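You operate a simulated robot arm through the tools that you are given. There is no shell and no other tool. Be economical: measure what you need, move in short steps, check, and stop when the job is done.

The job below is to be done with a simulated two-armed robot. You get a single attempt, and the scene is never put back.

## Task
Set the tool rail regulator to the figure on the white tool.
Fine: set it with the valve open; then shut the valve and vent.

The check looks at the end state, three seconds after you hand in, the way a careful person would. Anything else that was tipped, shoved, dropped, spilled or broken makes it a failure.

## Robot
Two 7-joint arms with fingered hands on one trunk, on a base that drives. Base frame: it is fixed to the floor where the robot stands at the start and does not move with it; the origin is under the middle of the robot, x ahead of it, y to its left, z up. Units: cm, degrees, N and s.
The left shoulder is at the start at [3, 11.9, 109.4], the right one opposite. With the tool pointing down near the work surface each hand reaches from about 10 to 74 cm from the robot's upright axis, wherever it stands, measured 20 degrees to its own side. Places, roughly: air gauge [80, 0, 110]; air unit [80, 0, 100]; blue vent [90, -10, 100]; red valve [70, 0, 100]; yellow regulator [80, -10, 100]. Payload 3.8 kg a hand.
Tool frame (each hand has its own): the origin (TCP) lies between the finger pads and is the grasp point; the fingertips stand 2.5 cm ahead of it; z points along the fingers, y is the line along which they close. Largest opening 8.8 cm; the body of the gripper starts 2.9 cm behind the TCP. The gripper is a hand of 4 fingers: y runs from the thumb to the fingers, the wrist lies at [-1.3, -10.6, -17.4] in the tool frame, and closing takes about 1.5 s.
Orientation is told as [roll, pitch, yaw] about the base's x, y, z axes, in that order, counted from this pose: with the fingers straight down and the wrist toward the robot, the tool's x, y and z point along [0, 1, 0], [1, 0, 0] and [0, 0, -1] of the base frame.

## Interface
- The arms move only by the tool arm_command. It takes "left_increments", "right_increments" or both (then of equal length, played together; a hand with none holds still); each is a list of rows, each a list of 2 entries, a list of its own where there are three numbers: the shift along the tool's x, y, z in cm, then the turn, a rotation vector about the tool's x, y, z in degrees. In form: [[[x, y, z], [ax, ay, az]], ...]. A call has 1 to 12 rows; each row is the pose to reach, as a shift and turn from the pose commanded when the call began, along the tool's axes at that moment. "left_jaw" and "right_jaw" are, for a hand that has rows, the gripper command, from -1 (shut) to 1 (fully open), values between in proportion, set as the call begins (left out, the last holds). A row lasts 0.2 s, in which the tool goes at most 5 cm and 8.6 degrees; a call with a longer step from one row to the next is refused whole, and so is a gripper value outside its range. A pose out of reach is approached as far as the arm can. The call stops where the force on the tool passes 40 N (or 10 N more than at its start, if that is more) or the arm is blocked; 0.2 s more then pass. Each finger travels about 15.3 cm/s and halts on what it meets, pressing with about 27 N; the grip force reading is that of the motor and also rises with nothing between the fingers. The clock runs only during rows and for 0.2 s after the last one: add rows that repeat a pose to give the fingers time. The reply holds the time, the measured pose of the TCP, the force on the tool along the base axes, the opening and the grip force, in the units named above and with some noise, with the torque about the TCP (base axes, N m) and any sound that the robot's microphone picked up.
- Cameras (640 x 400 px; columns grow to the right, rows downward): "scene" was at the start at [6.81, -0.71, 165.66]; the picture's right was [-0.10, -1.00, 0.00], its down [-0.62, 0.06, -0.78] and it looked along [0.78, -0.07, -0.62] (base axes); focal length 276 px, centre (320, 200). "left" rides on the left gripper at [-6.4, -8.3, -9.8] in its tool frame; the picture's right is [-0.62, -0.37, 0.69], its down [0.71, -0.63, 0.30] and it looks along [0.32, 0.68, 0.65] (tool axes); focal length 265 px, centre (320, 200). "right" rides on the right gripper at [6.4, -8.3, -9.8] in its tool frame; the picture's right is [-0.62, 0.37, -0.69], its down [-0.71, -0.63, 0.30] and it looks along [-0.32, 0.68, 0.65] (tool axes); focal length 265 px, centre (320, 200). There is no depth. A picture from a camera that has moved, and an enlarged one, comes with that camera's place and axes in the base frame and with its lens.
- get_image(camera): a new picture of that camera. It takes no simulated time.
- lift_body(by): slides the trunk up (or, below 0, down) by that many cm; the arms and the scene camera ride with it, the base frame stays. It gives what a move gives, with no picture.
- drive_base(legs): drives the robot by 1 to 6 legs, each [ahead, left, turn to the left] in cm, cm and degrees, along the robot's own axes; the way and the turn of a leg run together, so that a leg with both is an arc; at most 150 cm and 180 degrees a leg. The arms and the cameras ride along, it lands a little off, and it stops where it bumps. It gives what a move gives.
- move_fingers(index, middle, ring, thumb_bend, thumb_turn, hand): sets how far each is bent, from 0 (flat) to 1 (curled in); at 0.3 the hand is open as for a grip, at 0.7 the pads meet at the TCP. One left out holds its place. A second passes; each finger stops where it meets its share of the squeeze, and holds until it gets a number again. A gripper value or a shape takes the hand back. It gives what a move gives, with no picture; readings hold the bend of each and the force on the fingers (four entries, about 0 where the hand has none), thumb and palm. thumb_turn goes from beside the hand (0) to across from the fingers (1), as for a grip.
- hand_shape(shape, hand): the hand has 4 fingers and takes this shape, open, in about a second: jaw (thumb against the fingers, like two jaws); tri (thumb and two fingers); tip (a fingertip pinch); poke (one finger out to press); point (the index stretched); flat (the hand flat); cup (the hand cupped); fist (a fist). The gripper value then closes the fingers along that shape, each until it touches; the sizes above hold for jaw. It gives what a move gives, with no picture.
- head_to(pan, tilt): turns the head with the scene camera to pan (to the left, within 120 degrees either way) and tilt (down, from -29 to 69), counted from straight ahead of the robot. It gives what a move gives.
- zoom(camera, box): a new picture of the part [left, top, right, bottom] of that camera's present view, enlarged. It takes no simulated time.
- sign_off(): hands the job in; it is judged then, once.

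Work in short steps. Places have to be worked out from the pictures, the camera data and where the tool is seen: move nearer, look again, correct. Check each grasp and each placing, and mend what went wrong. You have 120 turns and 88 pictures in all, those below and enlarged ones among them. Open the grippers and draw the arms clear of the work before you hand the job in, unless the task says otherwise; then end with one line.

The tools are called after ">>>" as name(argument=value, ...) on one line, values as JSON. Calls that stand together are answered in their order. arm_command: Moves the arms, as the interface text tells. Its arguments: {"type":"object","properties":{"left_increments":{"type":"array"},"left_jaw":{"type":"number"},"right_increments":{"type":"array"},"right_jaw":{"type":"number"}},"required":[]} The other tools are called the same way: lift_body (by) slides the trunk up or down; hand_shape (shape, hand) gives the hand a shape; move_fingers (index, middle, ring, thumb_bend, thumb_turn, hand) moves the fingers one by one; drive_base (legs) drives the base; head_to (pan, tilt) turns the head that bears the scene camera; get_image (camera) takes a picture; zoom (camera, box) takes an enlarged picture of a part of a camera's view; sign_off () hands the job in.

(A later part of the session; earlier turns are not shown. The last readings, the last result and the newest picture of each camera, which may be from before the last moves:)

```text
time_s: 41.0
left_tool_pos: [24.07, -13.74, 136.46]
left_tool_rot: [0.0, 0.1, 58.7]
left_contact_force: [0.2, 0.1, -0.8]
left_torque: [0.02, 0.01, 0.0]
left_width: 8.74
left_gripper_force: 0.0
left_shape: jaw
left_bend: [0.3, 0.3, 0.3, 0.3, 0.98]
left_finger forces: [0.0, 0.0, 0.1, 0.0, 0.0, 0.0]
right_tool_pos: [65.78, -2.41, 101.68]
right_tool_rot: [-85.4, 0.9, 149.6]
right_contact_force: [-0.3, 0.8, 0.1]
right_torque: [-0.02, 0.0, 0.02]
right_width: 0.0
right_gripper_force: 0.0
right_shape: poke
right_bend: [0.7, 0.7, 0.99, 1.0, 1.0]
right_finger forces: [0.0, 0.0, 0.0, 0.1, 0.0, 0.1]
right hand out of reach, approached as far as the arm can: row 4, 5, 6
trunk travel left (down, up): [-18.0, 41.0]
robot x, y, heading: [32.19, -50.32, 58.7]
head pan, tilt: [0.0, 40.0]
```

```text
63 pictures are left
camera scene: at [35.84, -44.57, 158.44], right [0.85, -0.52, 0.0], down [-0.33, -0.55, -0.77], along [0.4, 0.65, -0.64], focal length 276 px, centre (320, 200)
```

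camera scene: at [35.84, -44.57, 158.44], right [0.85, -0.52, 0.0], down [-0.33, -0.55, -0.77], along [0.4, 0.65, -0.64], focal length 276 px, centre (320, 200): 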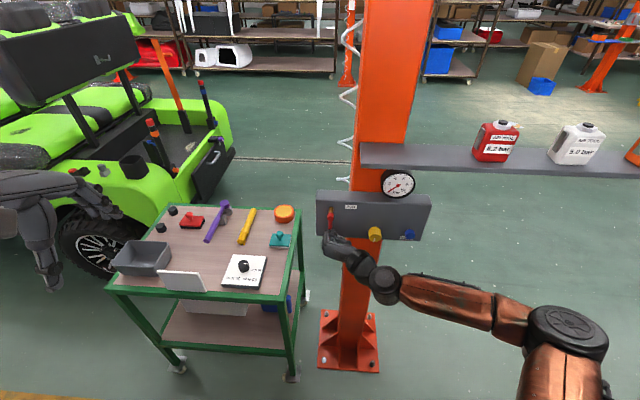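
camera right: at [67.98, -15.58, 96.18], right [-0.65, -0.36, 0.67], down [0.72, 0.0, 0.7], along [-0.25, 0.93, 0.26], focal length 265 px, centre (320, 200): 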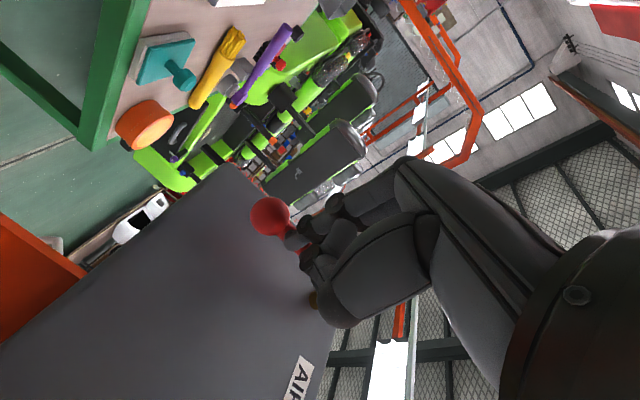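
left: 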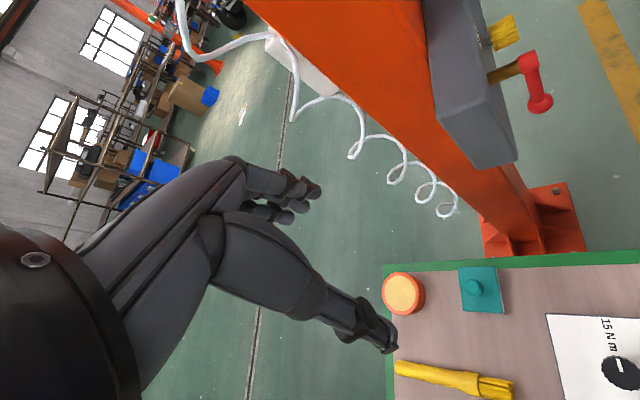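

Leftward reach is limited here; I back the hand off and shift the base 10 cm left so the lever is further on my right.

>>> arm_command(right_increments=[[[0, -2, -3], [0, 0, 0]], [[0, -4, -6], [0, 0, 0]], [[0, -4, -8], [0, 0, 0]]])

>>> drive_base(legs=[[0, 10, 0]])

>>> zoom(camera="scene", box=[288, 150, 480, 270])

```text
time_s: 41.8
left_tool_pos: [23.98, -13.67, 136.56]
left_tool_rot: [0.0, 0.0, 58.7]
left_contact_force: [-0.1, -0.6, 0.4]
left_torque: [-0.01, -0.02, -0.03]
left_width: 8.78
left_gripper_force: 0.0
left_shape: jaw
left_bend: [0.3, 0.3, 0.3, 0.3, 0.98]
left_finger forces: [0.0, 0.0, 0.1, 0.0, 0.1, 0.0]
right_tool_pos: [65.28, -11.45, 102.28]
right_tool_rot: [-85.6, 0.9, 149.7]
right_contact_force: [0.1, 0.3, -0.3]
right_torque: [-0.03, -0.01, -0.01]
right_width: 0.03
right_gripper_force: 0.0
right_shape: poke
right_bend: [0.7, 0.7, 0.99, 1.0, 1.0]
right_finger forces: [0.1, 0.0, 0.1, 0.0, 0.1, 0.0]
trunk travel left (down, up): [-18.0, 41.0]
robot x, y, heading: [32.54, -50.48, 58.7]
head pan, tilt: [0.0, 40.0]
```

```text
time_s: 42.9
left_tool_pos: [15.54, -8.33, 136.56]
left_tool_rot: [-0.1, 0.0, 58.7]
left_contact_force: [-0.6, 0.4, -0.4]
left_torque: [-0.01, -0.03, -0.01]
left_width: 8.79
left_gripper_force: 0.0
left_shape: jaw
left_bend: [0.3, 0.3, 0.3, 0.3, 0.98]
left_finger forces: [0.0, 0.0, 0.0, 0.1, 0.0, 0.0]
right_tool_pos: [56.6, -6.13, 102.25]
right_tool_rot: [-85.6, 1.0, 149.5]
right_contact_force: [-0.5, 0.7, -0.2]
right_torque: [-0.05, 0.0, -0.02]
right_width: 0.0
right_gripper_force: 0.0
right_shape: poke
right_bend: [0.7, 0.7, 0.99, 1.0, 1.0]
right_finger forces: [0.0, 0.0, 0.0, 0.0, 0.0, 0.0]
trunk travel left (down, up): [-18.0, 41.0]
robot x, y, heading: [23.52, -45.07, 58.6]
head pan, tilt: [0.0, 40.0]
```

```text
3.33 times, centred on (384, 210) of scene
camera zoom: at [27.1, -39.26, 158.44], right [0.85, -0.52, 0.0], down [-0.33, -0.55, -0.77], along [0.4, 0.65, -0.64], focal length 922 px, centre (107, 167)
```

zoom: 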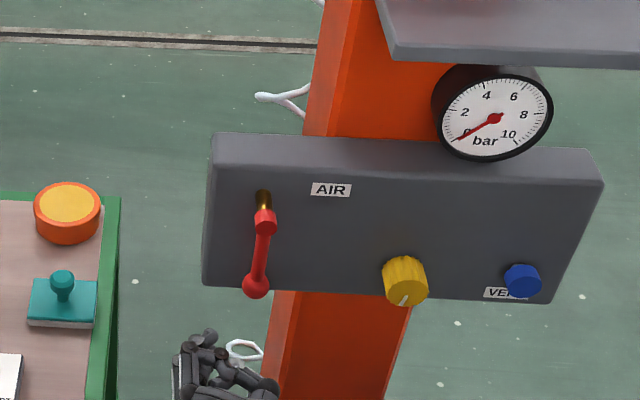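

The hand is now left of the lever with the right push easily within reach, so I try pushing right ~30°.

>>> arm_command(right_increments=[[[0.7, 0, 3], [0, 0, 0]], [[0.7, 0, 6], [0, 0, 0]], [[0.7, 0, 9], [0, 0, 0]], [[0.7, -2, 9], [0, 0, 0]], [[0.7, -3.5, 9], [0, 0, 0]], [[0.7, -5, 9], [0, 0, 0]], [[0.7, -6.5, 9], [0, 0, 0]]])

>>> zoom(camera="scene", box=[288, 150, 480, 270])

>>> get_image(camera="right")

```text
time_s: 44.6
left_tool_pos: [15.03, -8.52, 136.45]
left_tool_rot: [-0.1, 0.0, 59.0]
left_contact_force: [-0.7, 0.2, 0.3]
left_torque: [0.04, 0.03, -0.01]
left_width: 8.76
left_gripper_force: 0.0
left_shape: jaw
left_bend: [0.3, 0.3, 0.3, 0.3, 0.98]
left_finger forces: [0.1, 0.1, 0.0, 0.1, 0.0, 0.1]
right_tool_pos: [64.72, -1.0, 101.1]
right_tool_rot: [-85.5, 0.7, 151.8]
right_contact_force: [-20.4, 6.0, 0.8]
right_torque: [0.01, 0.02, 0.45]
right_width: 0.0
right_gripper_force: 0.1
right_shape: poke
right_bend: [0.7, 0.7, 0.99, 1.0, 1.0]
right_finger forces: [10.9, 10.9, 0.0, 0.0, 0.1, 0.0]
trunk travel left (down, up): [-18.0, 41.0]
robot x, y, heading: [23.84, -45.35, 59.1]
head pan, tilt: [0.0, 40.0]
stopped in row 7 (right hand): the force on the tool passed its limit at 44 N (the readings are from after the stop); the commanded pose is now the measured one
```

```text
3.33 times, centred on (384, 210) of scene
camera zoom: at [26.95, -39.26, 158.45], right [0.86, -0.52, 0.0], down [-0.33, -0.55, -0.77], along [0.4, 0.66, -0.64], focal length 922 px, centre (107, 167)
```

zoom: 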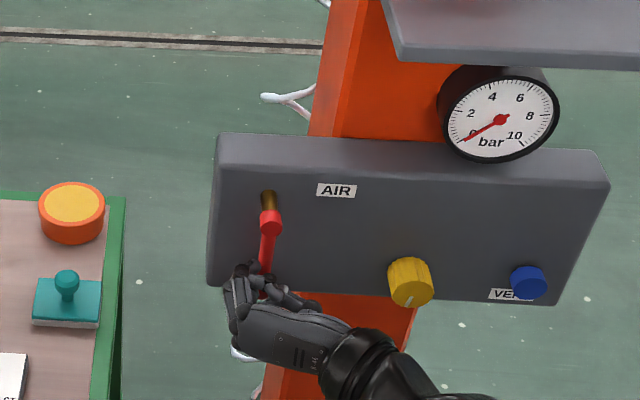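

```text
60 pictures are left
camera right: at [67.41, -14.15, 95.67], right [-0.63, -0.39, 0.67], down [0.72, 0.02, 0.7], along [-0.28, 0.92, 0.26], focal length 265 px, centre (320, 200)
```

right: 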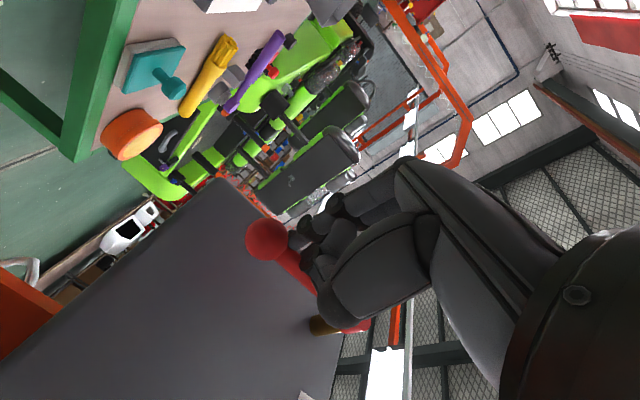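

Blocked at the stop to the right, so it opens to the left. I back out, go round to the lever's right side, and re-enter.

>>> arm_command(right_increments=[[[0, 1.5, 0], [0, 0, 0]], [[0, 1.5, -4], [0, 0, 0]], [[0, 0, -7], [0, 0, 0]], [[0, -4, -7], [0, 0, 0]], [[0, -4.5, -4], [0, 0, 0]], [[0, -4.5, 0], [0, 0, 0]], [[0, -4.5, 0], [0, 0, 0]]])

>>> zoom(camera="scene", box=[288, 150, 480, 270])

```text
time_s: 46.2
left_tool_pos: [15.33, -8.6, 136.53]
left_tool_rot: [0.0, 0.1, 58.9]
left_contact_force: [-0.7, -0.9, -0.4]
left_torque: [0.04, 0.01, -0.04]
left_width: 8.78
left_gripper_force: 0.0
left_shape: jaw
left_bend: [0.3, 0.3, 0.3, 0.3, 0.98]
left_finger forces: [0.0, 0.1, 0.0, 0.0, 0.0, 0.1]
right_tool_pos: [69.68, -3.43, 101.02]
right_tool_rot: [-85.5, 0.7, 150.9]
right_contact_force: [0.4, -0.9, 0.1]
right_torque: [-0.03, 0.02, 0.02]
right_width: 0.0
right_gripper_force: 0.0
right_shape: poke
right_bend: [0.7, 0.7, 0.99, 1.0, 1.0]
right_finger forces: [0.1, 0.1, 0.0, 0.0, 0.0, 0.0]
trunk travel left (down, up): [-18.0, 41.0]
robot x, y, heading: [23.63, -44.97, 58.7]
head pan, tilt: [0.0, 40.0]
```

```text
3.33 times, centred on (384, 210) of scene
camera zoom: at [27.14, -39.36, 158.45], right [0.86, -0.52, 0.0], down [-0.33, -0.55, -0.77], along [0.4, 0.66, -0.64], focal length 922 px, centre (107, 167)
```

zoom: 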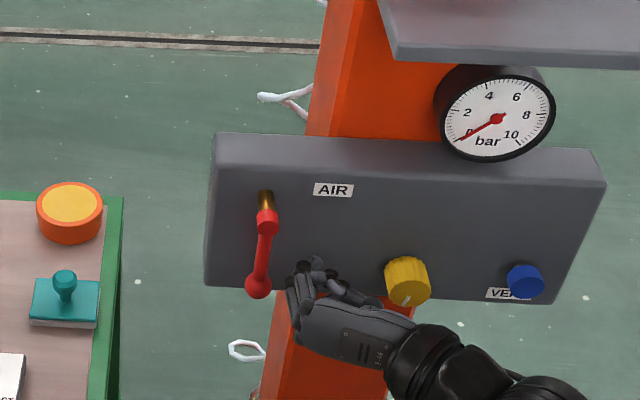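

Tip is in place to the right of the lever. I push it left along its arc.

>>> arm_command(right_increments=[[[-0.6, 1.8, 0.4], [0, 0, 0]], [[-0.6, 3.4, 0.6], [0, 0, 0]], [[-0.5, 4.4, 0.7], [0, 0, 0]], [[-0.5, 5.2, 0.8], [0, 0, 0]], [[-0.7, 6.1, 0.9], [0, 0, 0]], [[-1.0, 6.9, 1], [0, 0, 0]], [[-1.5, 7.7, 1.1], [0, 0, 0]], [[-2.1, 8.3, 1.1], [0, 0, 0]], [[-2.6, 8.8, 1.2], [0, 0, 0]], [[-3.2, 9.1, 1.2], [0, 0, 0]]])

>>> zoom(camera="scene", box=[288, 150, 480, 270])

>>> get_image(camera="right")

```text
time_s: 48.4
left_tool_pos: [15.47, -8.54, 136.46]
left_tool_rot: [0.1, 0.0, 58.9]
left_contact_force: [1.0, 0.5, -0.2]
left_torque: [0.03, 0.01, 0.0]
left_width: 8.78
left_gripper_force: 0.0
left_shape: jaw
left_bend: [0.3, 0.3, 0.3, 0.3, 0.98]
left_finger forces: [0.0, 0.1, 0.0, 0.0, 0.0, 0.1]
right_tool_pos: [62.29, 2.41, 104.03]
right_tool_rot: [-85.4, 0.6, 150.9]
right_contact_force: [2.1, -2.5, -2.0]
right_torque: [0.02, 0.03, -0.05]
right_width: 0.0
right_gripper_force: 0.0
right_shape: poke
right_bend: [0.7, 0.7, 0.99, 1.0, 1.0]
right_finger forces: [0.0, 2.3, 0.1, 0.0, 0.0, 0.1]
trunk travel left (down, up): [-18.0, 41.0]
robot x, y, heading: [23.69, -44.58, 58.9]
head pan, tilt: [0.0, 40.0]
```

```text
3.33 times, centred on (384, 210) of scene
camera zoom: at [27.21, -39.3, 158.44], right [0.86, -0.52, 0.0], down [-0.33, -0.55, -0.77], along [0.4, 0.66, -0.64], focal length 922 px, centre (107, 167)
```

zoom: 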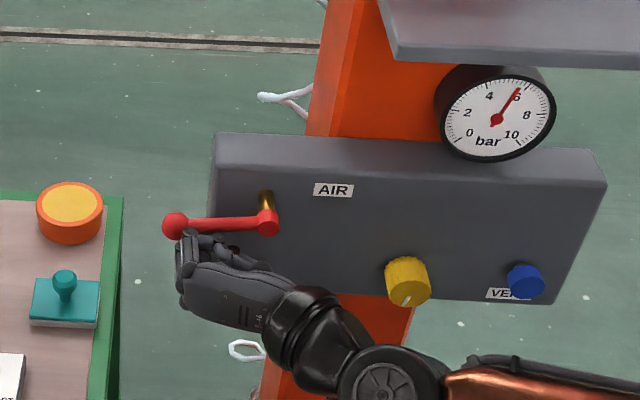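

```text
57 pictures are left
camera right: at [64.7, -10.81, 98.59], right [-0.64, -0.38, 0.67], down [0.72, 0.01, 0.7], along [-0.27, 0.93, 0.26], focal length 265 px, centre (320, 200)
```

right: 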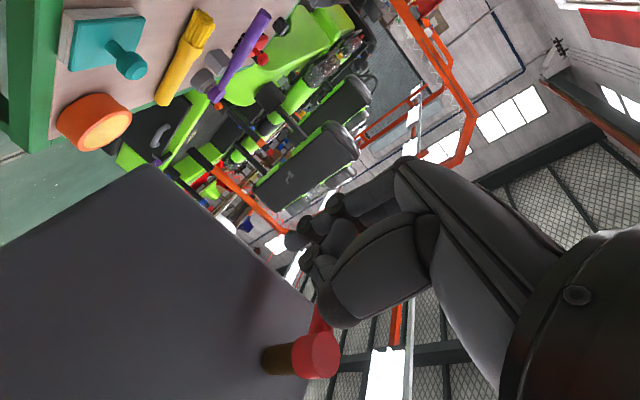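

The lever is nearly horizontal and the gauge now reads about 6 bar. I nudge the lever up to its stop, then back off.

>>> arm_command(right_increments=[[[-0.6, 0.2, 0], [0, 0, 0]], [[-1.2, 0.4, 0], [0, 0, 0]], [[-1.8, 0.4, 0], [0, 0, 0]]])

>>> zoom(camera="scene", box=[320, 150, 480, 250])

```text
time_s: 49.2
left_tool_pos: [15.57, -8.48, 136.5]
left_tool_rot: [0.1, 0.1, 58.9]
left_contact_force: [-0.6, 1.0, -0.3]
left_torque: [-0.03, -0.02, 0.0]
left_width: 8.76
left_gripper_force: 0.1
left_shape: jaw
left_bend: [0.3, 0.3, 0.3, 0.3, 0.98]
left_finger forces: [0.0, 0.0, 0.0, 0.1, 0.0, 0.0]
right_tool_pos: [62.24, 2.44, 105.18]
right_tool_rot: [-84.6, 0.7, 151.0]
right_contact_force: [-0.5, -12.1, -29.3]
right_torque: [-0.34, -0.2, 0.17]
right_width: 0.0
right_gripper_force: 0.1
right_shape: poke
right_bend: [0.7, 0.7, 0.99, 1.0, 1.0]
right_finger forces: [0.0, 34.1, 0.0, 0.0, 0.0, 0.0]
trunk travel left (down, up): [-18.0, 41.0]
robot x, y, heading: [23.31, -45.04, 58.6]
head pan, tilt: [0.0, 40.0]
```

```text
4.00 times, centred on (400, 200) of scene
camera zoom: at [27.41, -39.3, 158.4], right [0.86, -0.52, 0.0], down [-0.33, -0.55, -0.77], along [0.4, 0.66, -0.64], focal length 1106 px, centre (0, 200)
```

zoom: 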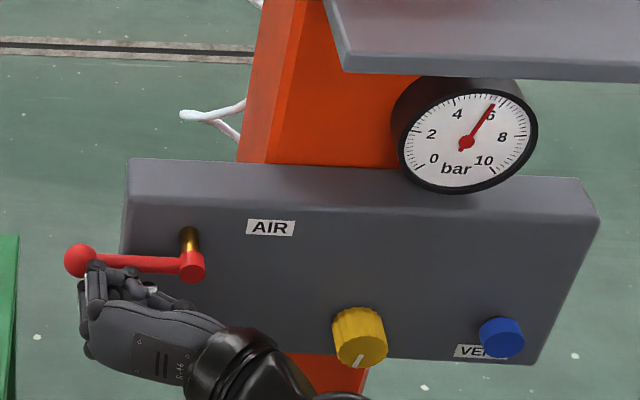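

Valve is fully open at its stop, gauge about 6. I withdraw and move in front of the yellow knob, squaring the hand to the panel (heading ~55.6°, level).

>>> arm_command(right_increments=[[[1.5, 0, 0], [0, 0, 0]], [[2, 0, -4], [0, 0, 0]], [[2, 0, -8], [0, 0, 0]], [[2, 0, -11], [0, 0, 0]], [[3, -4, -11], [2, -1.5, 0]], [[4, -8, -11], [4, -3, 0]], [[5, -12, -11], [5.4, -4.6, 0]], [[5.6, -16.2, -11], [5.4, -4.6, 0]], [[5.6, -16.2, -11], [5.4, -4.6, 0]]])

>>> hand_shape(hand="right", shape="jaw")

>>> get_image(camera="scene")

>>> get_image(camera="right")

```text
time_s: 51.2
left_tool_pos: [15.31, -8.52, 136.45]
left_tool_rot: [0.0, 0.0, 58.9]
left_contact_force: [0.5, 0.1, -0.2]
left_torque: [0.03, -0.02, 0.0]
left_width: 8.79
left_gripper_force: 0.0
left_shape: jaw
left_bend: [0.3, 0.3, 0.3, 0.3, 0.98]
left_finger forces: [0.0, 0.1, 0.0, 0.0, 0.0, 0.1]
right_tool_pos: [70.6, -15.05, 101.19]
right_tool_rot: [-90.1, 0.9, 145.5]
right_contact_force: [0.2, -0.2, 0.0]
right_torque: [0.02, -0.03, -0.02]
right_width: 0.0
right_gripper_force: 0.0
right_shape: poke
right_bend: [0.7, 0.7, 0.99, 1.0, 1.0]
right_finger forces: [0.1, 0.0, 0.0, 0.0, 0.0, 0.1]
trunk travel left (down, up): [-18.0, 41.0]
robot x, y, heading: [23.63, -44.82, 59.1]
head pan, tilt: [0.0, 40.0]
```

```text
time_s: 52.1
left_tool_pos: [15.49, -8.59, 136.49]
left_tool_rot: [-0.1, 0.0, 58.9]
left_contact_force: [0.0, -0.3, -0.2]
left_torque: [0.0, -0.01, -0.01]
left_width: 8.78
left_gripper_force: 0.1
left_shape: jaw
left_bend: [0.3, 0.3, 0.3, 0.3, 0.98]
left_finger forces: [0.0, 0.1, 0.0, 0.0, 0.0, 0.0]
right_tool_pos: [70.66, -15.0, 101.25]
right_tool_rot: [-90.3, 0.9, 145.5]
right_contact_force: [-0.2, 0.5, 0.3]
right_torque: [-0.02, 0.03, -0.01]
right_width: 8.82
right_gripper_force: 0.0
right_shape: jaw
right_bend: [0.3, 0.3, 0.3, 0.3, 0.98]
right_finger forces: [0.0, 0.0, 0.1, 0.0, 0.0, 0.0]
trunk travel left (down, up): [-18.0, 41.0]
robot x, y, heading: [23.8, -45.24, 58.9]
head pan, tilt: [0.0, 40.0]
```

```text
55 pictures are left
camera scene: at [27.17, -39.31, 158.45], right [0.86, -0.52, 0.0], down [-0.33, -0.55, -0.77], along [0.4, 0.66, -0.64], focal length 276 px, centre (320, 200)
```

scene: 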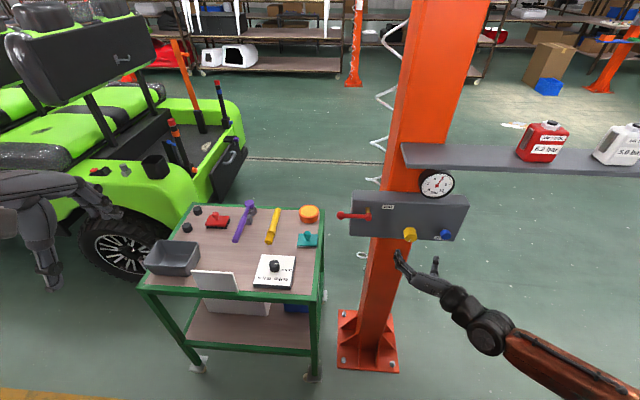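

```text
54 pictures are left
camera right: at [72.02, -27.98, 95.01], right [-0.7, -0.36, 0.61], down [0.68, -0.1, 0.72], along [-0.2, 0.93, 0.32], focal length 265 px, centre (320, 200)
```

right: 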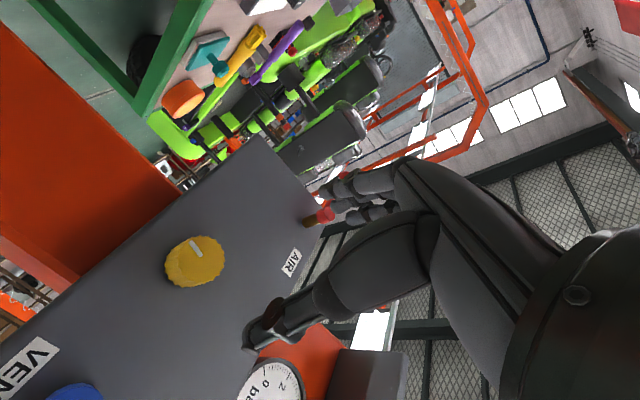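

Refining by cross-checking both cameras, the yellow tip is at about (77.8, -6.4, 98.9), i.e. tool offset x 2.4, y -1.0, z 11.1. I align and advance 7 cm, then check.

>>> arm_command(right_increments=[[[2.4, -1, 0], [0, 0, 0]], [[2.4, -1, 3.5], [0, 0, 0]], [[2.4, -1, 7], [0, 0, 0]], [[2.4, -1, 7], [0, 0, 0]]])

>>> get_image(camera="right")

>>> zoom(camera="scene", box=[330, 160, 490, 260])

```text
time_s: 53.1
left_tool_pos: [15.38, -8.57, 136.52]
left_tool_rot: [0.0, 0.0, 58.9]
left_contact_force: [0.6, -0.5, 0.0]
left_torque: [0.0, 0.02, -0.01]
left_width: 8.76
left_gripper_force: 0.0
left_shape: jaw
left_bend: [0.3, 0.3, 0.3, 0.3, 0.98]
left_finger forces: [0.1, 0.0, 0.1, 0.0, 0.0, 0.0]
right_tool_pos: [75.63, -10.12, 98.86]
right_tool_rot: [-90.2, 0.8, 145.4]
right_contact_force: [-0.2, 0.3, 0.3]
right_torque: [-0.04, 0.01, -0.02]
right_width: 8.8
right_gripper_force: 0.2
right_shape: jaw
right_bend: [0.3, 0.3, 0.3, 0.3, 0.98]
right_finger forces: [0.0, 0.0, 0.0, 0.0, 0.1, 0.0]
trunk travel left (down, up): [-18.0, 41.0]
robot x, y, heading: [23.67, -45.4, 58.9]
head pan, tilt: [0.0, 40.0]
```

```text
53 pictures are left
camera right: at [77.08, -22.98, 92.51], right [-0.7, -0.36, 0.61], down [0.68, -0.1, 0.72], along [-0.2, 0.93, 0.32], focal length 265 px, centre (320, 200)
```

right: 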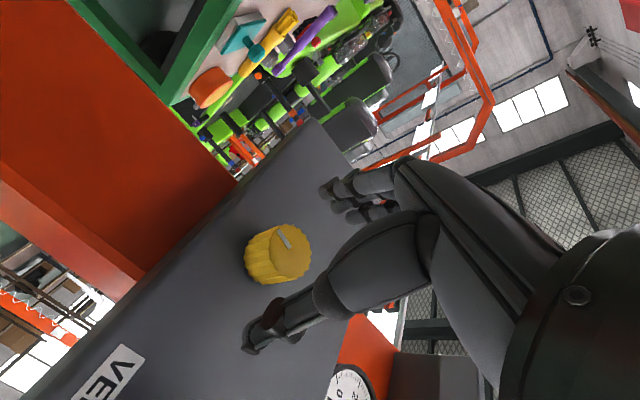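

```text
4.00 times, centred on (410, 210) of scene
camera zoom: at [27.15, -39.36, 158.45], right [0.86, -0.52, 0.0], down [-0.33, -0.55, -0.77], along [0.4, 0.66, -0.64], focal length 1106 px, centre (-40, 160)
```

zoom: 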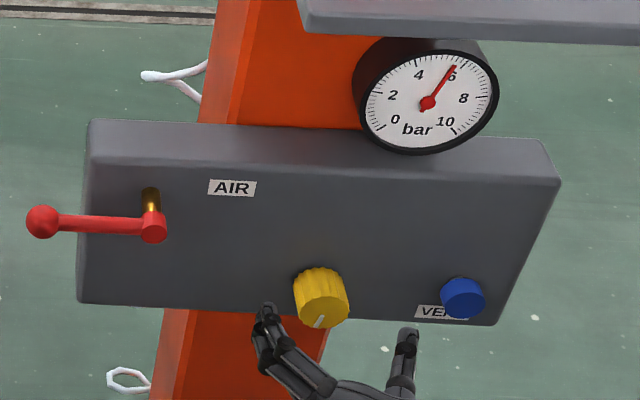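

Aligned (knob ~0.4 cm left of centre). I advance 3.4 cm and close on the knob.

>>> arm_command(right_increments=[[[0, 0.4, 1.7], [0, 0, 0]], [[0, 0.4, 3.4], [0, 0, 0]], [[0, 0.4, 3.4], [0, 0, 0]]])

>>> arm_command(right_increments=[[[0, 0, 0], [0, 0, 0]], [[0, 0, 0], [0, 0, 0]], [[0, 0, 0], [0, 0, 0]], [[0, 0, 0], [0, 0, 0]], [[0, 0, 0], [0, 0, 0]], [[0, 0, 0], [0, 0, 0]], [[0, 0, 0], [0, 0, 0]], [[0, 0, 0], [0, 0, 0]]], right_jaw=-1)

>>> zoom(camera="scene", box=[330, 160, 490, 260])

>>> get_image(camera="right")

```text
time_s: 53.9
left_tool_pos: [15.33, -8.69, 136.59]
left_tool_rot: [-0.1, 0.1, 58.9]
left_contact_force: [-0.5, 0.0, -0.6]
left_torque: [-0.03, 0.02, 0.02]
left_width: 8.76
left_gripper_force: 0.0
left_shape: jaw
left_bend: [0.3, 0.3, 0.3, 0.3, 0.98]
left_finger forces: [0.0, 0.1, 0.0, 0.0, 0.0, 0.0]
right_tool_pos: [77.25, -7.02, 98.93]
right_tool_rot: [-90.1, 0.9, 145.5]
right_contact_force: [0.9, -1.0, 0.1]
right_torque: [0.0, 0.04, -0.01]
right_width: 8.78
right_gripper_force: 0.0
right_shape: jaw
right_bend: [0.3, 0.3, 0.3, 0.3, 0.98]
right_finger forces: [0.1, 0.1, 0.0, 0.0, 0.0, 0.0]
trunk travel left (down, up): [-18.0, 41.0]
robot x, y, heading: [23.54, -44.89, 59.1]
head pan, tilt: [0.0, 40.0]
```

```text
time_s: 55.7
left_tool_pos: [15.36, -8.52, 136.46]
left_tool_rot: [0.0, -0.1, 58.9]
left_contact_force: [-1.4, -0.1, 0.1]
left_torque: [0.0, -0.01, 0.0]
left_width: 8.78
left_gripper_force: 0.0
left_shape: jaw
left_bend: [0.3, 0.3, 0.3, 0.3, 0.98]
left_finger forces: [0.1, 0.0, 0.0, 0.0, 0.1, 0.0]
right_tool_pos: [77.12, -7.07, 98.91]
right_tool_rot: [-90.1, 0.9, 145.5]
right_contact_force: [4.2, -1.4, -0.7]
right_torque: [-0.01, 0.01, -0.06]
right_width: 2.82
right_gripper_force: 27.4
right_shape: jaw
right_bend: [0.74, 0.52, 0.57, 0.74, 1.0]
right_finger forces: [12.9, 8.1, 0.1, 0.1, 25.3, 0.0]
trunk travel left (down, up): [-18.0, 41.0]
robot x, y, heading: [23.72, -44.99, 59.0]
head pan, tilt: [0.0, 40.0]
```

```text
4.00 times, centred on (410, 210) of scene
camera zoom: at [27.26, -39.33, 158.44], right [0.86, -0.52, 0.0], down [-0.33, -0.55, -0.77], along [0.4, 0.66, -0.64], focal length 1106 px, centre (-40, 160)
```

zoom: 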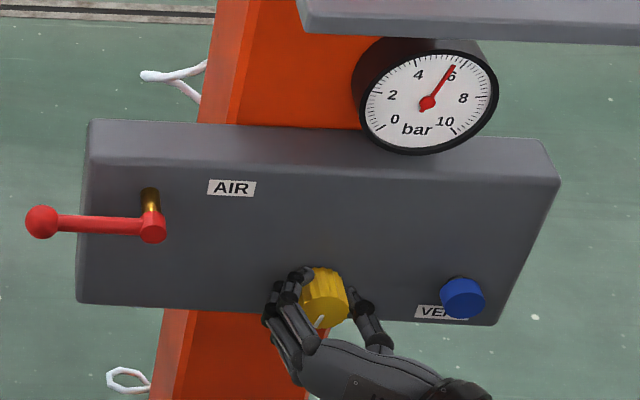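

```text
50 pictures are left
camera right: at [78.72, -19.97, 92.6], right [-0.7, -0.36, 0.61], down [0.68, -0.1, 0.72], along [-0.2, 0.93, 0.32], focal length 265 px, centre (320, 200)
```

right: 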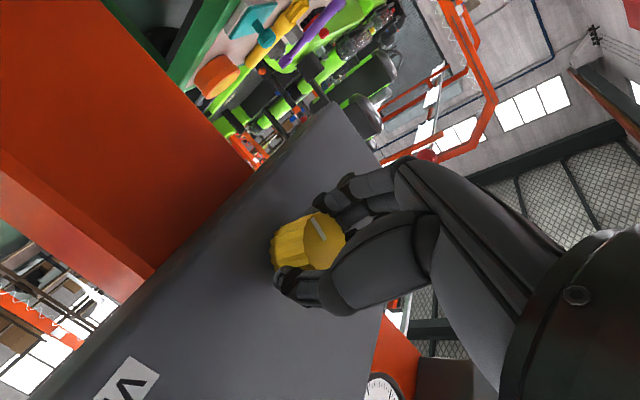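

Gripped, gauge ~6.0. I turn counter-clockwise by 16° and look at the gauge.

>>> arm_command(right_increments=[[[0, 0, 0], [0, 0, -4]], [[0, 0, 0], [0, 0, -8]], [[0, 0, 0], [0, 0, -12]], [[0, 0, 0], [0, 0, -16]], [[0, 0, 0], [0, 0, -16]]])

>>> zoom(camera="scene", box=[370, 160, 480, 250])

```text
time_s: 56.9
left_tool_pos: [15.48, -8.59, 136.63]
left_tool_rot: [0.0, 0.0, 58.9]
left_contact_force: [-0.3, 0.7, -0.5]
left_torque: [-0.04, 0.04, -0.01]
left_width: 8.75
left_gripper_force: 0.1
left_shape: jaw
left_bend: [0.3, 0.3, 0.3, 0.3, 0.98]
left_finger forces: [0.1, 0.0, 0.1, 0.0, 0.0, 0.1]
right_tool_pos: [77.17, -7.02, 99.03]
right_tool_rot: [-90.2, 16.8, 145.5]
right_contact_force: [6.7, 0.2, 0.4]
right_torque: [0.0, 0.01, -0.11]
right_width: 2.77
right_gripper_force: 26.7
right_shape: jaw
right_bend: [0.74, 0.53, 0.57, 0.74, 1.0]
right_finger forces: [12.8, 7.6, 0.0, 0.1, 26.0, 0.0]
trunk travel left (down, up): [-18.0, 41.0]
robot x, y, heading: [23.68, -44.94, 58.7]
head pan, tilt: [0.0, 40.0]
```

```text
4.44 times, centred on (425, 205) of scene
camera zoom: at [27.28, -39.33, 158.44], right [0.86, -0.52, 0.0], down [-0.33, -0.55, -0.77], along [0.4, 0.66, -0.64], focal length 1229 px, centre (-147, 178)
```

zoom: 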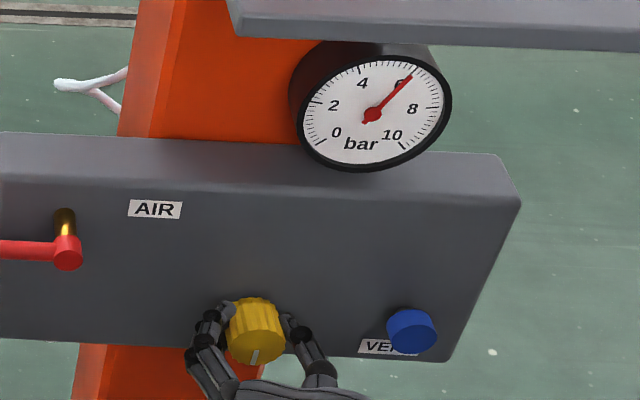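

Counter-clockwise raised it (~6.4). So I turn clockwise; 34° back for now.

>>> arm_command(right_increments=[[[0, 0, 0], [0, 0, 6]], [[0, 0, 0], [0, 0, 12]], [[0, 0, 0], [0, 0, 18]], [[0, 0, 0], [0, 0, 24]], [[0, 0, 0], [0, 0, 29]], [[0, 0, 0], [0, 0, 34]], [[0, 0, 0], [0, 0, 34]]])

>>> zoom(camera="scene", box=[370, 160, 480, 250])

```text
time_s: 58.5
left_tool_pos: [15.43, -8.49, 136.36]
left_tool_rot: [0.0, 0.0, 58.9]
left_contact_force: [-0.5, -0.1, -0.6]
left_torque: [0.01, 0.03, -0.01]
left_width: 8.79
left_gripper_force: 0.2
left_shape: jaw
left_bend: [0.3, 0.3, 0.3, 0.3, 0.98]
left_finger forces: [0.0, 0.0, 0.0, 0.1, 0.0, 0.0]
right_tool_pos: [77.15, -7.01, 98.84]
right_tool_rot: [-90.1, -17.2, 145.7]
right_contact_force: [6.3, 2.2, -1.6]
right_torque: [-0.03, 0.02, -0.11]
right_width: 2.77
right_gripper_force: 27.4
right_shape: jaw
right_bend: [0.74, 0.53, 0.57, 0.74, 1.0]
right_finger forces: [13.5, 8.5, 0.0, 0.1, 26.4, 0.0]
trunk travel left (down, up): [-18.0, 41.0]
robot x, y, heading: [23.43, -45.17, 58.9]
head pan, tilt: [0.0, 40.0]
```

```text
4.44 times, centred on (425, 205) of scene
camera zoom: at [27.31, -39.26, 158.44], right [0.86, -0.52, 0.0], down [-0.33, -0.55, -0.77], along [0.4, 0.66, -0.64], focal length 1229 px, centre (-147, 178)
```

zoom: 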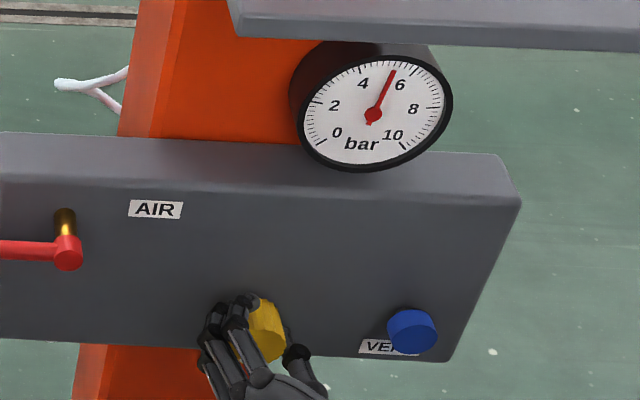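

Gauge dropped to around 5.5. I zoom the gauge for a precise reading.

>>> zoom(camera="scene", box=[417, 163, 461, 205])

```text
9.52 times, centred on (439, 184) of scene
camera zoom: at [27.31, -39.26, 158.44], right [0.86, -0.52, 0.0], down [-0.33, -0.55, -0.77], along [0.4, 0.66, -0.64], focal length 2634 px, centre (-813, 352)
```

zoom: 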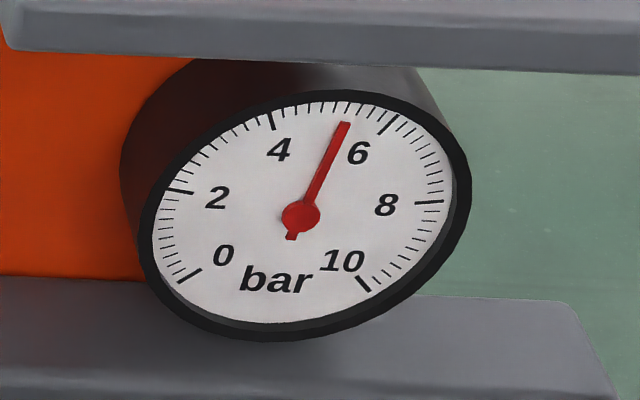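

Fitting the dial's ticks: needle at about 5.29 bar, rate about 47° per bar. I turn clockwise another 13.5°.

>>> arm_command(right_increments=[[[0, 0, 0], [0, 0, 5]], [[0, 0, 0], [0, 0, 10]], [[0, 0, 0], [0, 0, 13.5]], [[0, 0, 0], [0, 0, 13.5]], [[0, 0, 0], [0, 0, 13.5]]])

>>> zoom(camera="scene", box=[417, 163, 461, 205])

```text
time_s: 59.7
left_tool_pos: [15.6, -8.47, 136.49]
left_tool_rot: [0.0, 0.0, 58.9]
left_contact_force: [-0.7, 0.7, -0.4]
left_torque: [-0.01, 0.01, 0.03]
left_width: 8.77
left_gripper_force: 0.1
left_shape: jaw
left_bend: [0.3, 0.3, 0.3, 0.3, 0.98]
left_finger forces: [0.0, 0.0, 0.0, 0.1, 0.0, 0.0]
right_tool_pos: [77.23, -7.02, 98.81]
right_tool_rot: [-90.2, -30.7, 145.6]
right_contact_force: [6.0, 0.0, -5.4]
right_torque: [-0.05, 0.0, -0.07]
right_width: 2.76
right_gripper_force: 27.5
right_shape: jaw
right_bend: [0.74, 0.53, 0.57, 0.74, 1.0]
right_finger forces: [13.3, 7.6, 0.0, 0.0, 27.3, 0.1]
trunk travel left (down, up): [-18.0, 41.0]
robot x, y, heading: [23.81, -44.96, 58.7]
head pan, tilt: [0.0, 40.0]
```

```text
9.52 times, centred on (439, 184) of scene
camera zoom: at [27.35, -39.26, 158.44], right [0.86, -0.52, 0.0], down [-0.33, -0.55, -0.77], along [0.4, 0.66, -0.64], focal length 2634 px, centre (-813, 352)
```

zoom: 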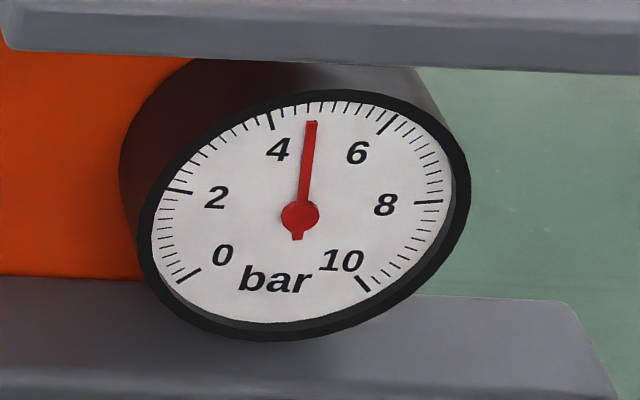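

It now reads about 4.65—perhaps there is lag. I hold 1 s and re-read before correcting.

>>> arm_command(right_increments=[[[0, 0, 0], [0, 0, 0]], [[0, 0, 0], [0, 0, 0]], [[0, 0, 0], [0, 0, 0]], [[0, 0, 0], [0, 0, 0]], [[0, 0, 0], [0, 0, 0]], [[0, 0, 0], [0, 0, 0]], [[0, 0, 0], [0, 0, 0]], [[0, 0, 0], [0, 0, 0]], [[0, 0, 0], [0, 0, 0]], [[0, 0, 0], [0, 0, 0]]])

>>> zoom(camera="scene", box=[417, 163, 461, 205])

```text
time_s: 61.9
left_tool_pos: [15.62, -8.52, 136.56]
left_tool_rot: [-0.1, 0.1, 58.9]
left_contact_force: [0.1, 0.3, -0.3]
left_torque: [-0.01, 0.01, 0.03]
left_width: 8.79
left_gripper_force: 0.1
left_shape: jaw
left_bend: [0.3, 0.3, 0.3, 0.3, 0.98]
left_finger forces: [0.0, 0.0, 0.0, 0.0, 0.0, 0.1]
right_tool_pos: [77.14, -7.06, 98.98]
right_tool_rot: [-90.1, -30.7, 145.6]
right_contact_force: [5.8, 0.0, -5.5]
right_torque: [-0.08, 0.03, -0.11]
right_width: 2.75
right_gripper_force: 26.6
right_shape: jaw
right_bend: [0.74, 0.53, 0.57, 0.74, 1.0]
right_finger forces: [13.2, 7.5, 0.1, 0.0, 27.2, 0.1]
trunk travel left (down, up): [-18.0, 41.0]
robot x, y, heading: [23.88, -44.99, 59.1]
head pan, tilt: [0.0, 40.0]
```

```text
9.52 times, centred on (439, 184) of scene
camera zoom: at [27.35, -39.27, 158.44], right [0.86, -0.52, 0.0], down [-0.33, -0.55, -0.77], along [0.4, 0.66, -0.64], focal length 2634 px, centre (-813, 352)
```

zoom: 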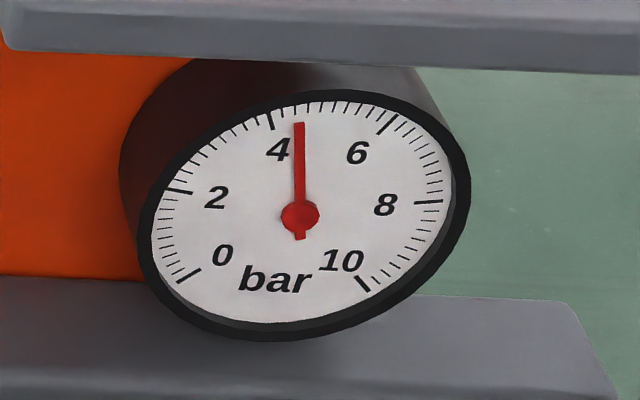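

Lag confirmed (now 4.44). I turn back counter-clockwise 10° and hold 2 s.

>>> arm_command(right_increments=[[[0, 0, 0], [0, 0, -5]], [[0, 0, 0], [0, 0, -10]], [[0, 0, 0], [0, 0, -10]], [[0, 0, 0], [0, 0, -10]], [[0, 0, 0], [0, 0, -10]], [[0, 0, 0], [0, 0, -10]], [[0, 0, 0], [0, 0, -10]], [[0, 0, 0], [0, 0, -10]], [[0, 0, 0], [0, 0, -10]], [[0, 0, 0], [0, 0, -10]], [[0, 0, 0], [0, 0, -10]], [[0, 0, 0], [0, 0, -10]]])

>>> arm_command(right_increments=[[[0, 0, 0], [0, 0, 0]], [[0, 0, 0], [0, 0, 0]], [[0, 0, 0], [0, 0, 0]], [[0, 0, 0], [0, 0, 0]], [[0, 0, 0], [0, 0, 0]], [[0, 0, 0], [0, 0, 0]], [[0, 0, 0], [0, 0, 0]], [[0, 0, 0], [0, 0, 0]], [[0, 0, 0], [0, 0, 0]], [[0, 0, 0], [0, 0, 0]]])

>>> zoom(camera="scene", box=[417, 163, 461, 205])

```text
time_s: 64.5
left_tool_pos: [15.44, -8.51, 136.45]
left_tool_rot: [-0.1, 0.0, 58.9]
left_contact_force: [-0.1, 0.2, -0.2]
left_torque: [0.01, -0.02, 0.02]
left_width: 8.79
left_gripper_force: 0.0
left_shape: jaw
left_bend: [0.3, 0.3, 0.3, 0.3, 0.98]
left_finger forces: [0.1, 0.0, 0.0, 0.0, 0.0, 0.0]
right_tool_pos: [77.26, -6.99, 98.92]
right_tool_rot: [-90.2, -20.7, 145.6]
right_contact_force: [7.3, 0.2, -1.6]
right_torque: [-0.05, 0.03, -0.13]
right_width: 2.78
right_gripper_force: 27.5
right_shape: jaw
right_bend: [0.74, 0.54, 0.57, 0.74, 1.0]
right_finger forces: [13.2, 8.2, 0.0, 0.0, 26.4, 0.0]
trunk travel left (down, up): [-18.0, 41.0]
robot x, y, heading: [23.67, -45.21, 59.0]
head pan, tilt: [0.0, 40.0]
```

```text
time_s: 66.7
left_tool_pos: [15.46, -8.51, 136.38]
left_tool_rot: [0.0, 0.0, 58.9]
left_contact_force: [0.3, -0.3, 0.2]
left_torque: [-0.04, 0.02, 0.01]
left_width: 8.78
left_gripper_force: 0.1
left_shape: jaw
left_bend: [0.3, 0.3, 0.3, 0.3, 0.98]
left_finger forces: [0.0, 0.0, 0.0, 0.0, 0.0, 0.0]
right_tool_pos: [77.2, -6.98, 98.9]
right_tool_rot: [-90.1, -20.7, 145.6]
right_contact_force: [7.1, -0.2, -2.7]
right_torque: [0.01, -0.02, -0.14]
right_width: 2.76
right_gripper_force: 26.9
right_shape: jaw
right_bend: [0.74, 0.54, 0.57, 0.74, 1.0]
right_finger forces: [13.2, 8.2, 0.1, 0.0, 26.4, 0.0]
trunk travel left (down, up): [-18.0, 41.0]
robot x, y, heading: [23.78, -45.06, 59.0]
head pan, tilt: [0.0, 40.0]
```

```text
9.52 times, centred on (439, 184) of scene
camera zoom: at [27.32, -39.29, 158.44], right [0.86, -0.52, 0.0], down [-0.33, -0.55, -0.77], along [0.4, 0.66, -0.64], focal length 2634 px, centre (-813, 352)
```

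zoom: 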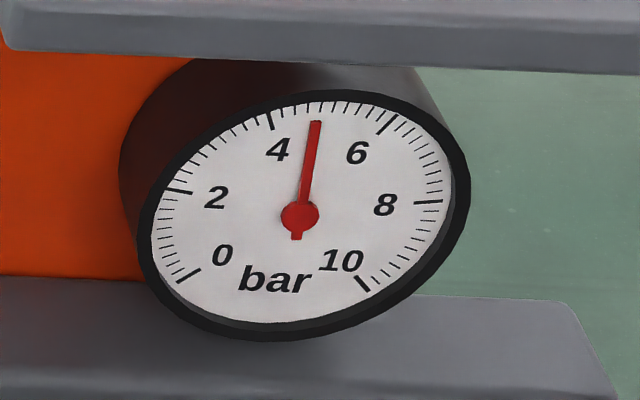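

About 4.72 now (≈36°/bar). I turn another 10° counter-clockwise and let it settle.

>>> arm_command(right_increments=[[[0, 0, 0], [0, 0, -5]], [[0, 0, 0], [0, 0, -10]], [[0, 0, 0], [0, 0, -10]], [[0, 0, 0], [0, 0, -10]], [[0, 0, 0], [0, 0, -10]], [[0, 0, 0], [0, 0, -10]], [[0, 0, 0], [0, 0, -10]], [[0, 0, 0], [0, 0, -10]], [[0, 0, 0], [0, 0, -10]], [[0, 0, 0], [0, 0, -10]], [[0, 0, 0], [0, 0, -10]], [[0, 0, 0], [0, 0, -10]]])

>>> arm_command(right_increments=[[[0, 0, 0], [0, 0, 0]], [[0, 0, 0], [0, 0, 0]], [[0, 0, 0], [0, 0, 0]], [[0, 0, 0], [0, 0, 0]], [[0, 0, 0], [0, 0, 0]], [[0, 0, 0], [0, 0, 0]], [[0, 0, 0], [0, 0, 0]], [[0, 0, 0], [0, 0, 0]], [[0, 0, 0], [0, 0, 0]], [[0, 0, 0], [0, 0, 0]]])

>>> zoom(camera="scene", box=[423, 166, 455, 186])

>>> zoom(camera="scene", box=[417, 163, 461, 205])

```text
time_s: 69.3
left_tool_pos: [15.44, -8.47, 136.47]
left_tool_rot: [0.1, 0.0, 58.9]
left_contact_force: [0.2, -0.3, 0.3]
left_torque: [0.0, 0.0, 0.0]
left_width: 8.77
left_gripper_force: 0.2
left_shape: jaw
left_bend: [0.3, 0.3, 0.3, 0.3, 0.98]
left_finger forces: [0.1, 0.0, 0.0, 0.0, 0.1, 0.0]
right_tool_pos: [77.09, -7.01, 98.92]
right_tool_rot: [-90.1, -10.7, 145.5]
right_contact_force: [7.2, 1.0, -1.6]
right_torque: [-0.03, 0.05, -0.08]
right_width: 2.75
right_gripper_force: 27.4
right_shape: jaw
right_bend: [0.74, 0.54, 0.57, 0.74, 1.0]
right_finger forces: [13.4, 7.9, 0.0, 0.1, 26.3, 0.0]
trunk travel left (down, up): [-18.0, 41.0]
robot x, y, heading: [24.01, -45.09, 59.4]
head pan, tilt: [0.0, 40.0]
```

```text
time_s: 71.5
left_tool_pos: [15.48, -8.54, 136.45]
left_tool_rot: [0.0, 0.0, 58.9]
left_contact_force: [-0.2, -0.3, -0.1]
left_torque: [0.02, 0.03, 0.01]
left_width: 8.79
left_gripper_force: 0.0
left_shape: jaw
left_bend: [0.3, 0.3, 0.3, 0.3, 0.98]
left_finger forces: [0.0, 0.1, 0.1, 0.1, 0.0, 0.0]
right_tool_pos: [77.24, -7.0, 98.93]
right_tool_rot: [-90.1, -10.7, 145.4]
right_contact_force: [7.6, 1.9, -2.5]
right_torque: [-0.01, 0.0, -0.1]
right_width: 2.74
right_gripper_force: 26.8
right_shape: jaw
right_bend: [0.74, 0.54, 0.57, 0.74, 1.0]
right_finger forces: [13.3, 7.8, 0.0, 0.1, 26.4, 0.0]
trunk travel left (down, up): [-18.0, 41.0]
robot x, y, heading: [23.59, -45.34, 58.9]
head pan, tilt: [0.0, 40.0]
```

```text
16.00 times, centred on (439, 176) of scene
camera zoom: at [27.34, -39.27, 158.44], right [0.86, -0.52, 0.0], down [-0.33, -0.55, -0.77], along [0.4, 0.66, -0.64], focal length 4424 px, centre (-1584, 584)
```

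zoom: 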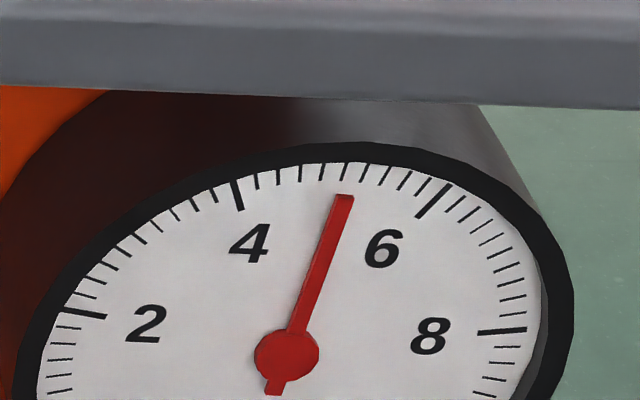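

```text
9.52 times, centred on (439, 184) of scene
camera zoom: at [27.34, -39.27, 158.44], right [0.86, -0.52, 0.0], down [-0.33, -0.55, -0.77], along [0.4, 0.66, -0.64], focal length 2634 px, centre (-813, 352)
```

zoom: 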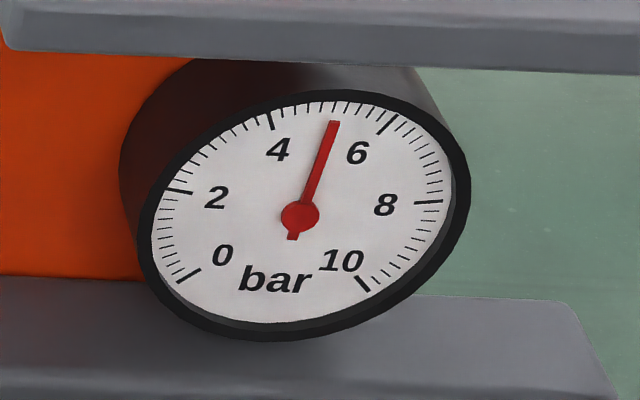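

Ticks give 5.05 bar. A trim of 1.5° clockwise, settle, then re-read.

>>> arm_command(right_increments=[[[0, 0, 0], [0, 0, 1.5]], [[0, 0, 0], [0, 0, 1.5]], [[0, 0, 0], [0, 0, 1.5]], [[0, 0, 0], [0, 0, 1.5]], [[0, 0, 0], [0, 0, 1.5]], [[0, 0, 0], [0, 0, 1.5]], [[0, 0, 0], [0, 0, 1.5]], [[0, 0, 0], [0, 0, 1.5]], [[0, 0, 0], [0, 0, 1.5]], [[0, 0, 0], [0, 0, 1.5]], [[0, 0, 0], [0, 0, 1.5]], [[0, 0, 0], [0, 0, 1.5]]])

>>> arm_command(right_increments=[[[0, 0, 0], [0, 0, 0]], [[0, 0, 0], [0, 0, 0]], [[0, 0, 0], [0, 0, 0]], [[0, 0, 0], [0, 0, 0]], [[0, 0, 0], [0, 0, 0]], [[0, 0, 0], [0, 0, 0]], [[0, 0, 0], [0, 0, 0]], [[0, 0, 0], [0, 0, 0]], [[0, 0, 0], [0, 0, 0]], [[0, 0, 0], [0, 0, 0]]])

>>> zoom(camera="scene", box=[423, 166, 455, 186])

```text
time_s: 74.1
left_tool_pos: [15.43, -8.48, 136.47]
left_tool_rot: [0.0, 0.0, 58.9]
left_contact_force: [0.4, -0.6, 0.4]
left_torque: [0.04, -0.01, 0.03]
left_width: 8.77
left_gripper_force: 0.0
left_shape: jaw
left_bend: [0.3, 0.3, 0.3, 0.3, 0.98]
left_finger forces: [0.1, 0.1, 0.0, 0.1, 0.0, 0.2]
right_tool_pos: [77.12, -7.18, 98.9]
right_tool_rot: [-90.1, -12.2, 145.5]
right_contact_force: [8.4, -0.7, -3.1]
right_torque: [-0.02, 0.02, -0.15]
right_width: 2.76
right_gripper_force: 26.9
right_shape: jaw
right_bend: [0.74, 0.54, 0.57, 0.74, 1.0]
right_finger forces: [12.9, 8.0, 0.0, 0.0, 26.9, 0.1]
trunk travel left (down, up): [-18.0, 41.0]
robot x, y, heading: [23.41, -45.19, 58.9]
head pan, tilt: [0.0, 40.0]
```

```text
time_s: 76.3
left_tool_pos: [15.49, -8.5, 136.42]
left_tool_rot: [0.0, 0.0, 58.9]
left_contact_force: [-0.5, -0.2, -1.1]
left_torque: [0.05, 0.01, 0.03]
left_width: 8.77
left_gripper_force: 0.2
left_shape: jaw
left_bend: [0.3, 0.3, 0.3, 0.3, 0.98]
left_finger forces: [0.0, 0.0, 0.0, 0.1, 0.1, 0.0]
right_tool_pos: [77.19, -7.09, 98.97]
right_tool_rot: [-90.1, -12.2, 145.5]
right_contact_force: [8.4, -0.8, -1.4]
right_torque: [-0.04, 0.03, -0.12]
right_width: 2.77
right_gripper_force: 26.9
right_shape: jaw
right_bend: [0.74, 0.54, 0.57, 0.74, 1.0]
right_finger forces: [13.0, 7.8, 0.0, 0.1, 26.9, 0.0]
trunk travel left (down, up): [-18.0, 41.0]
robot x, y, heading: [23.41, -44.82, 58.9]
head pan, tilt: [0.0, 40.0]
```

```text
16.00 times, centred on (439, 176) of scene
camera zoom: at [27.34, -39.3, 158.44], right [0.86, -0.52, 0.0], down [-0.33, -0.55, -0.77], along [0.4, 0.66, -0.64], focal length 4424 px, centre (-1584, 584)
```

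zoom: 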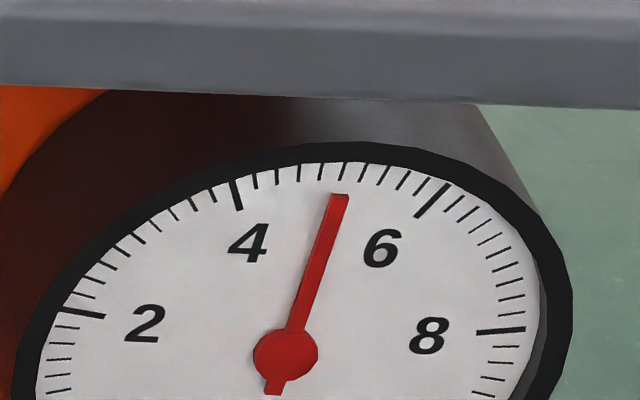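

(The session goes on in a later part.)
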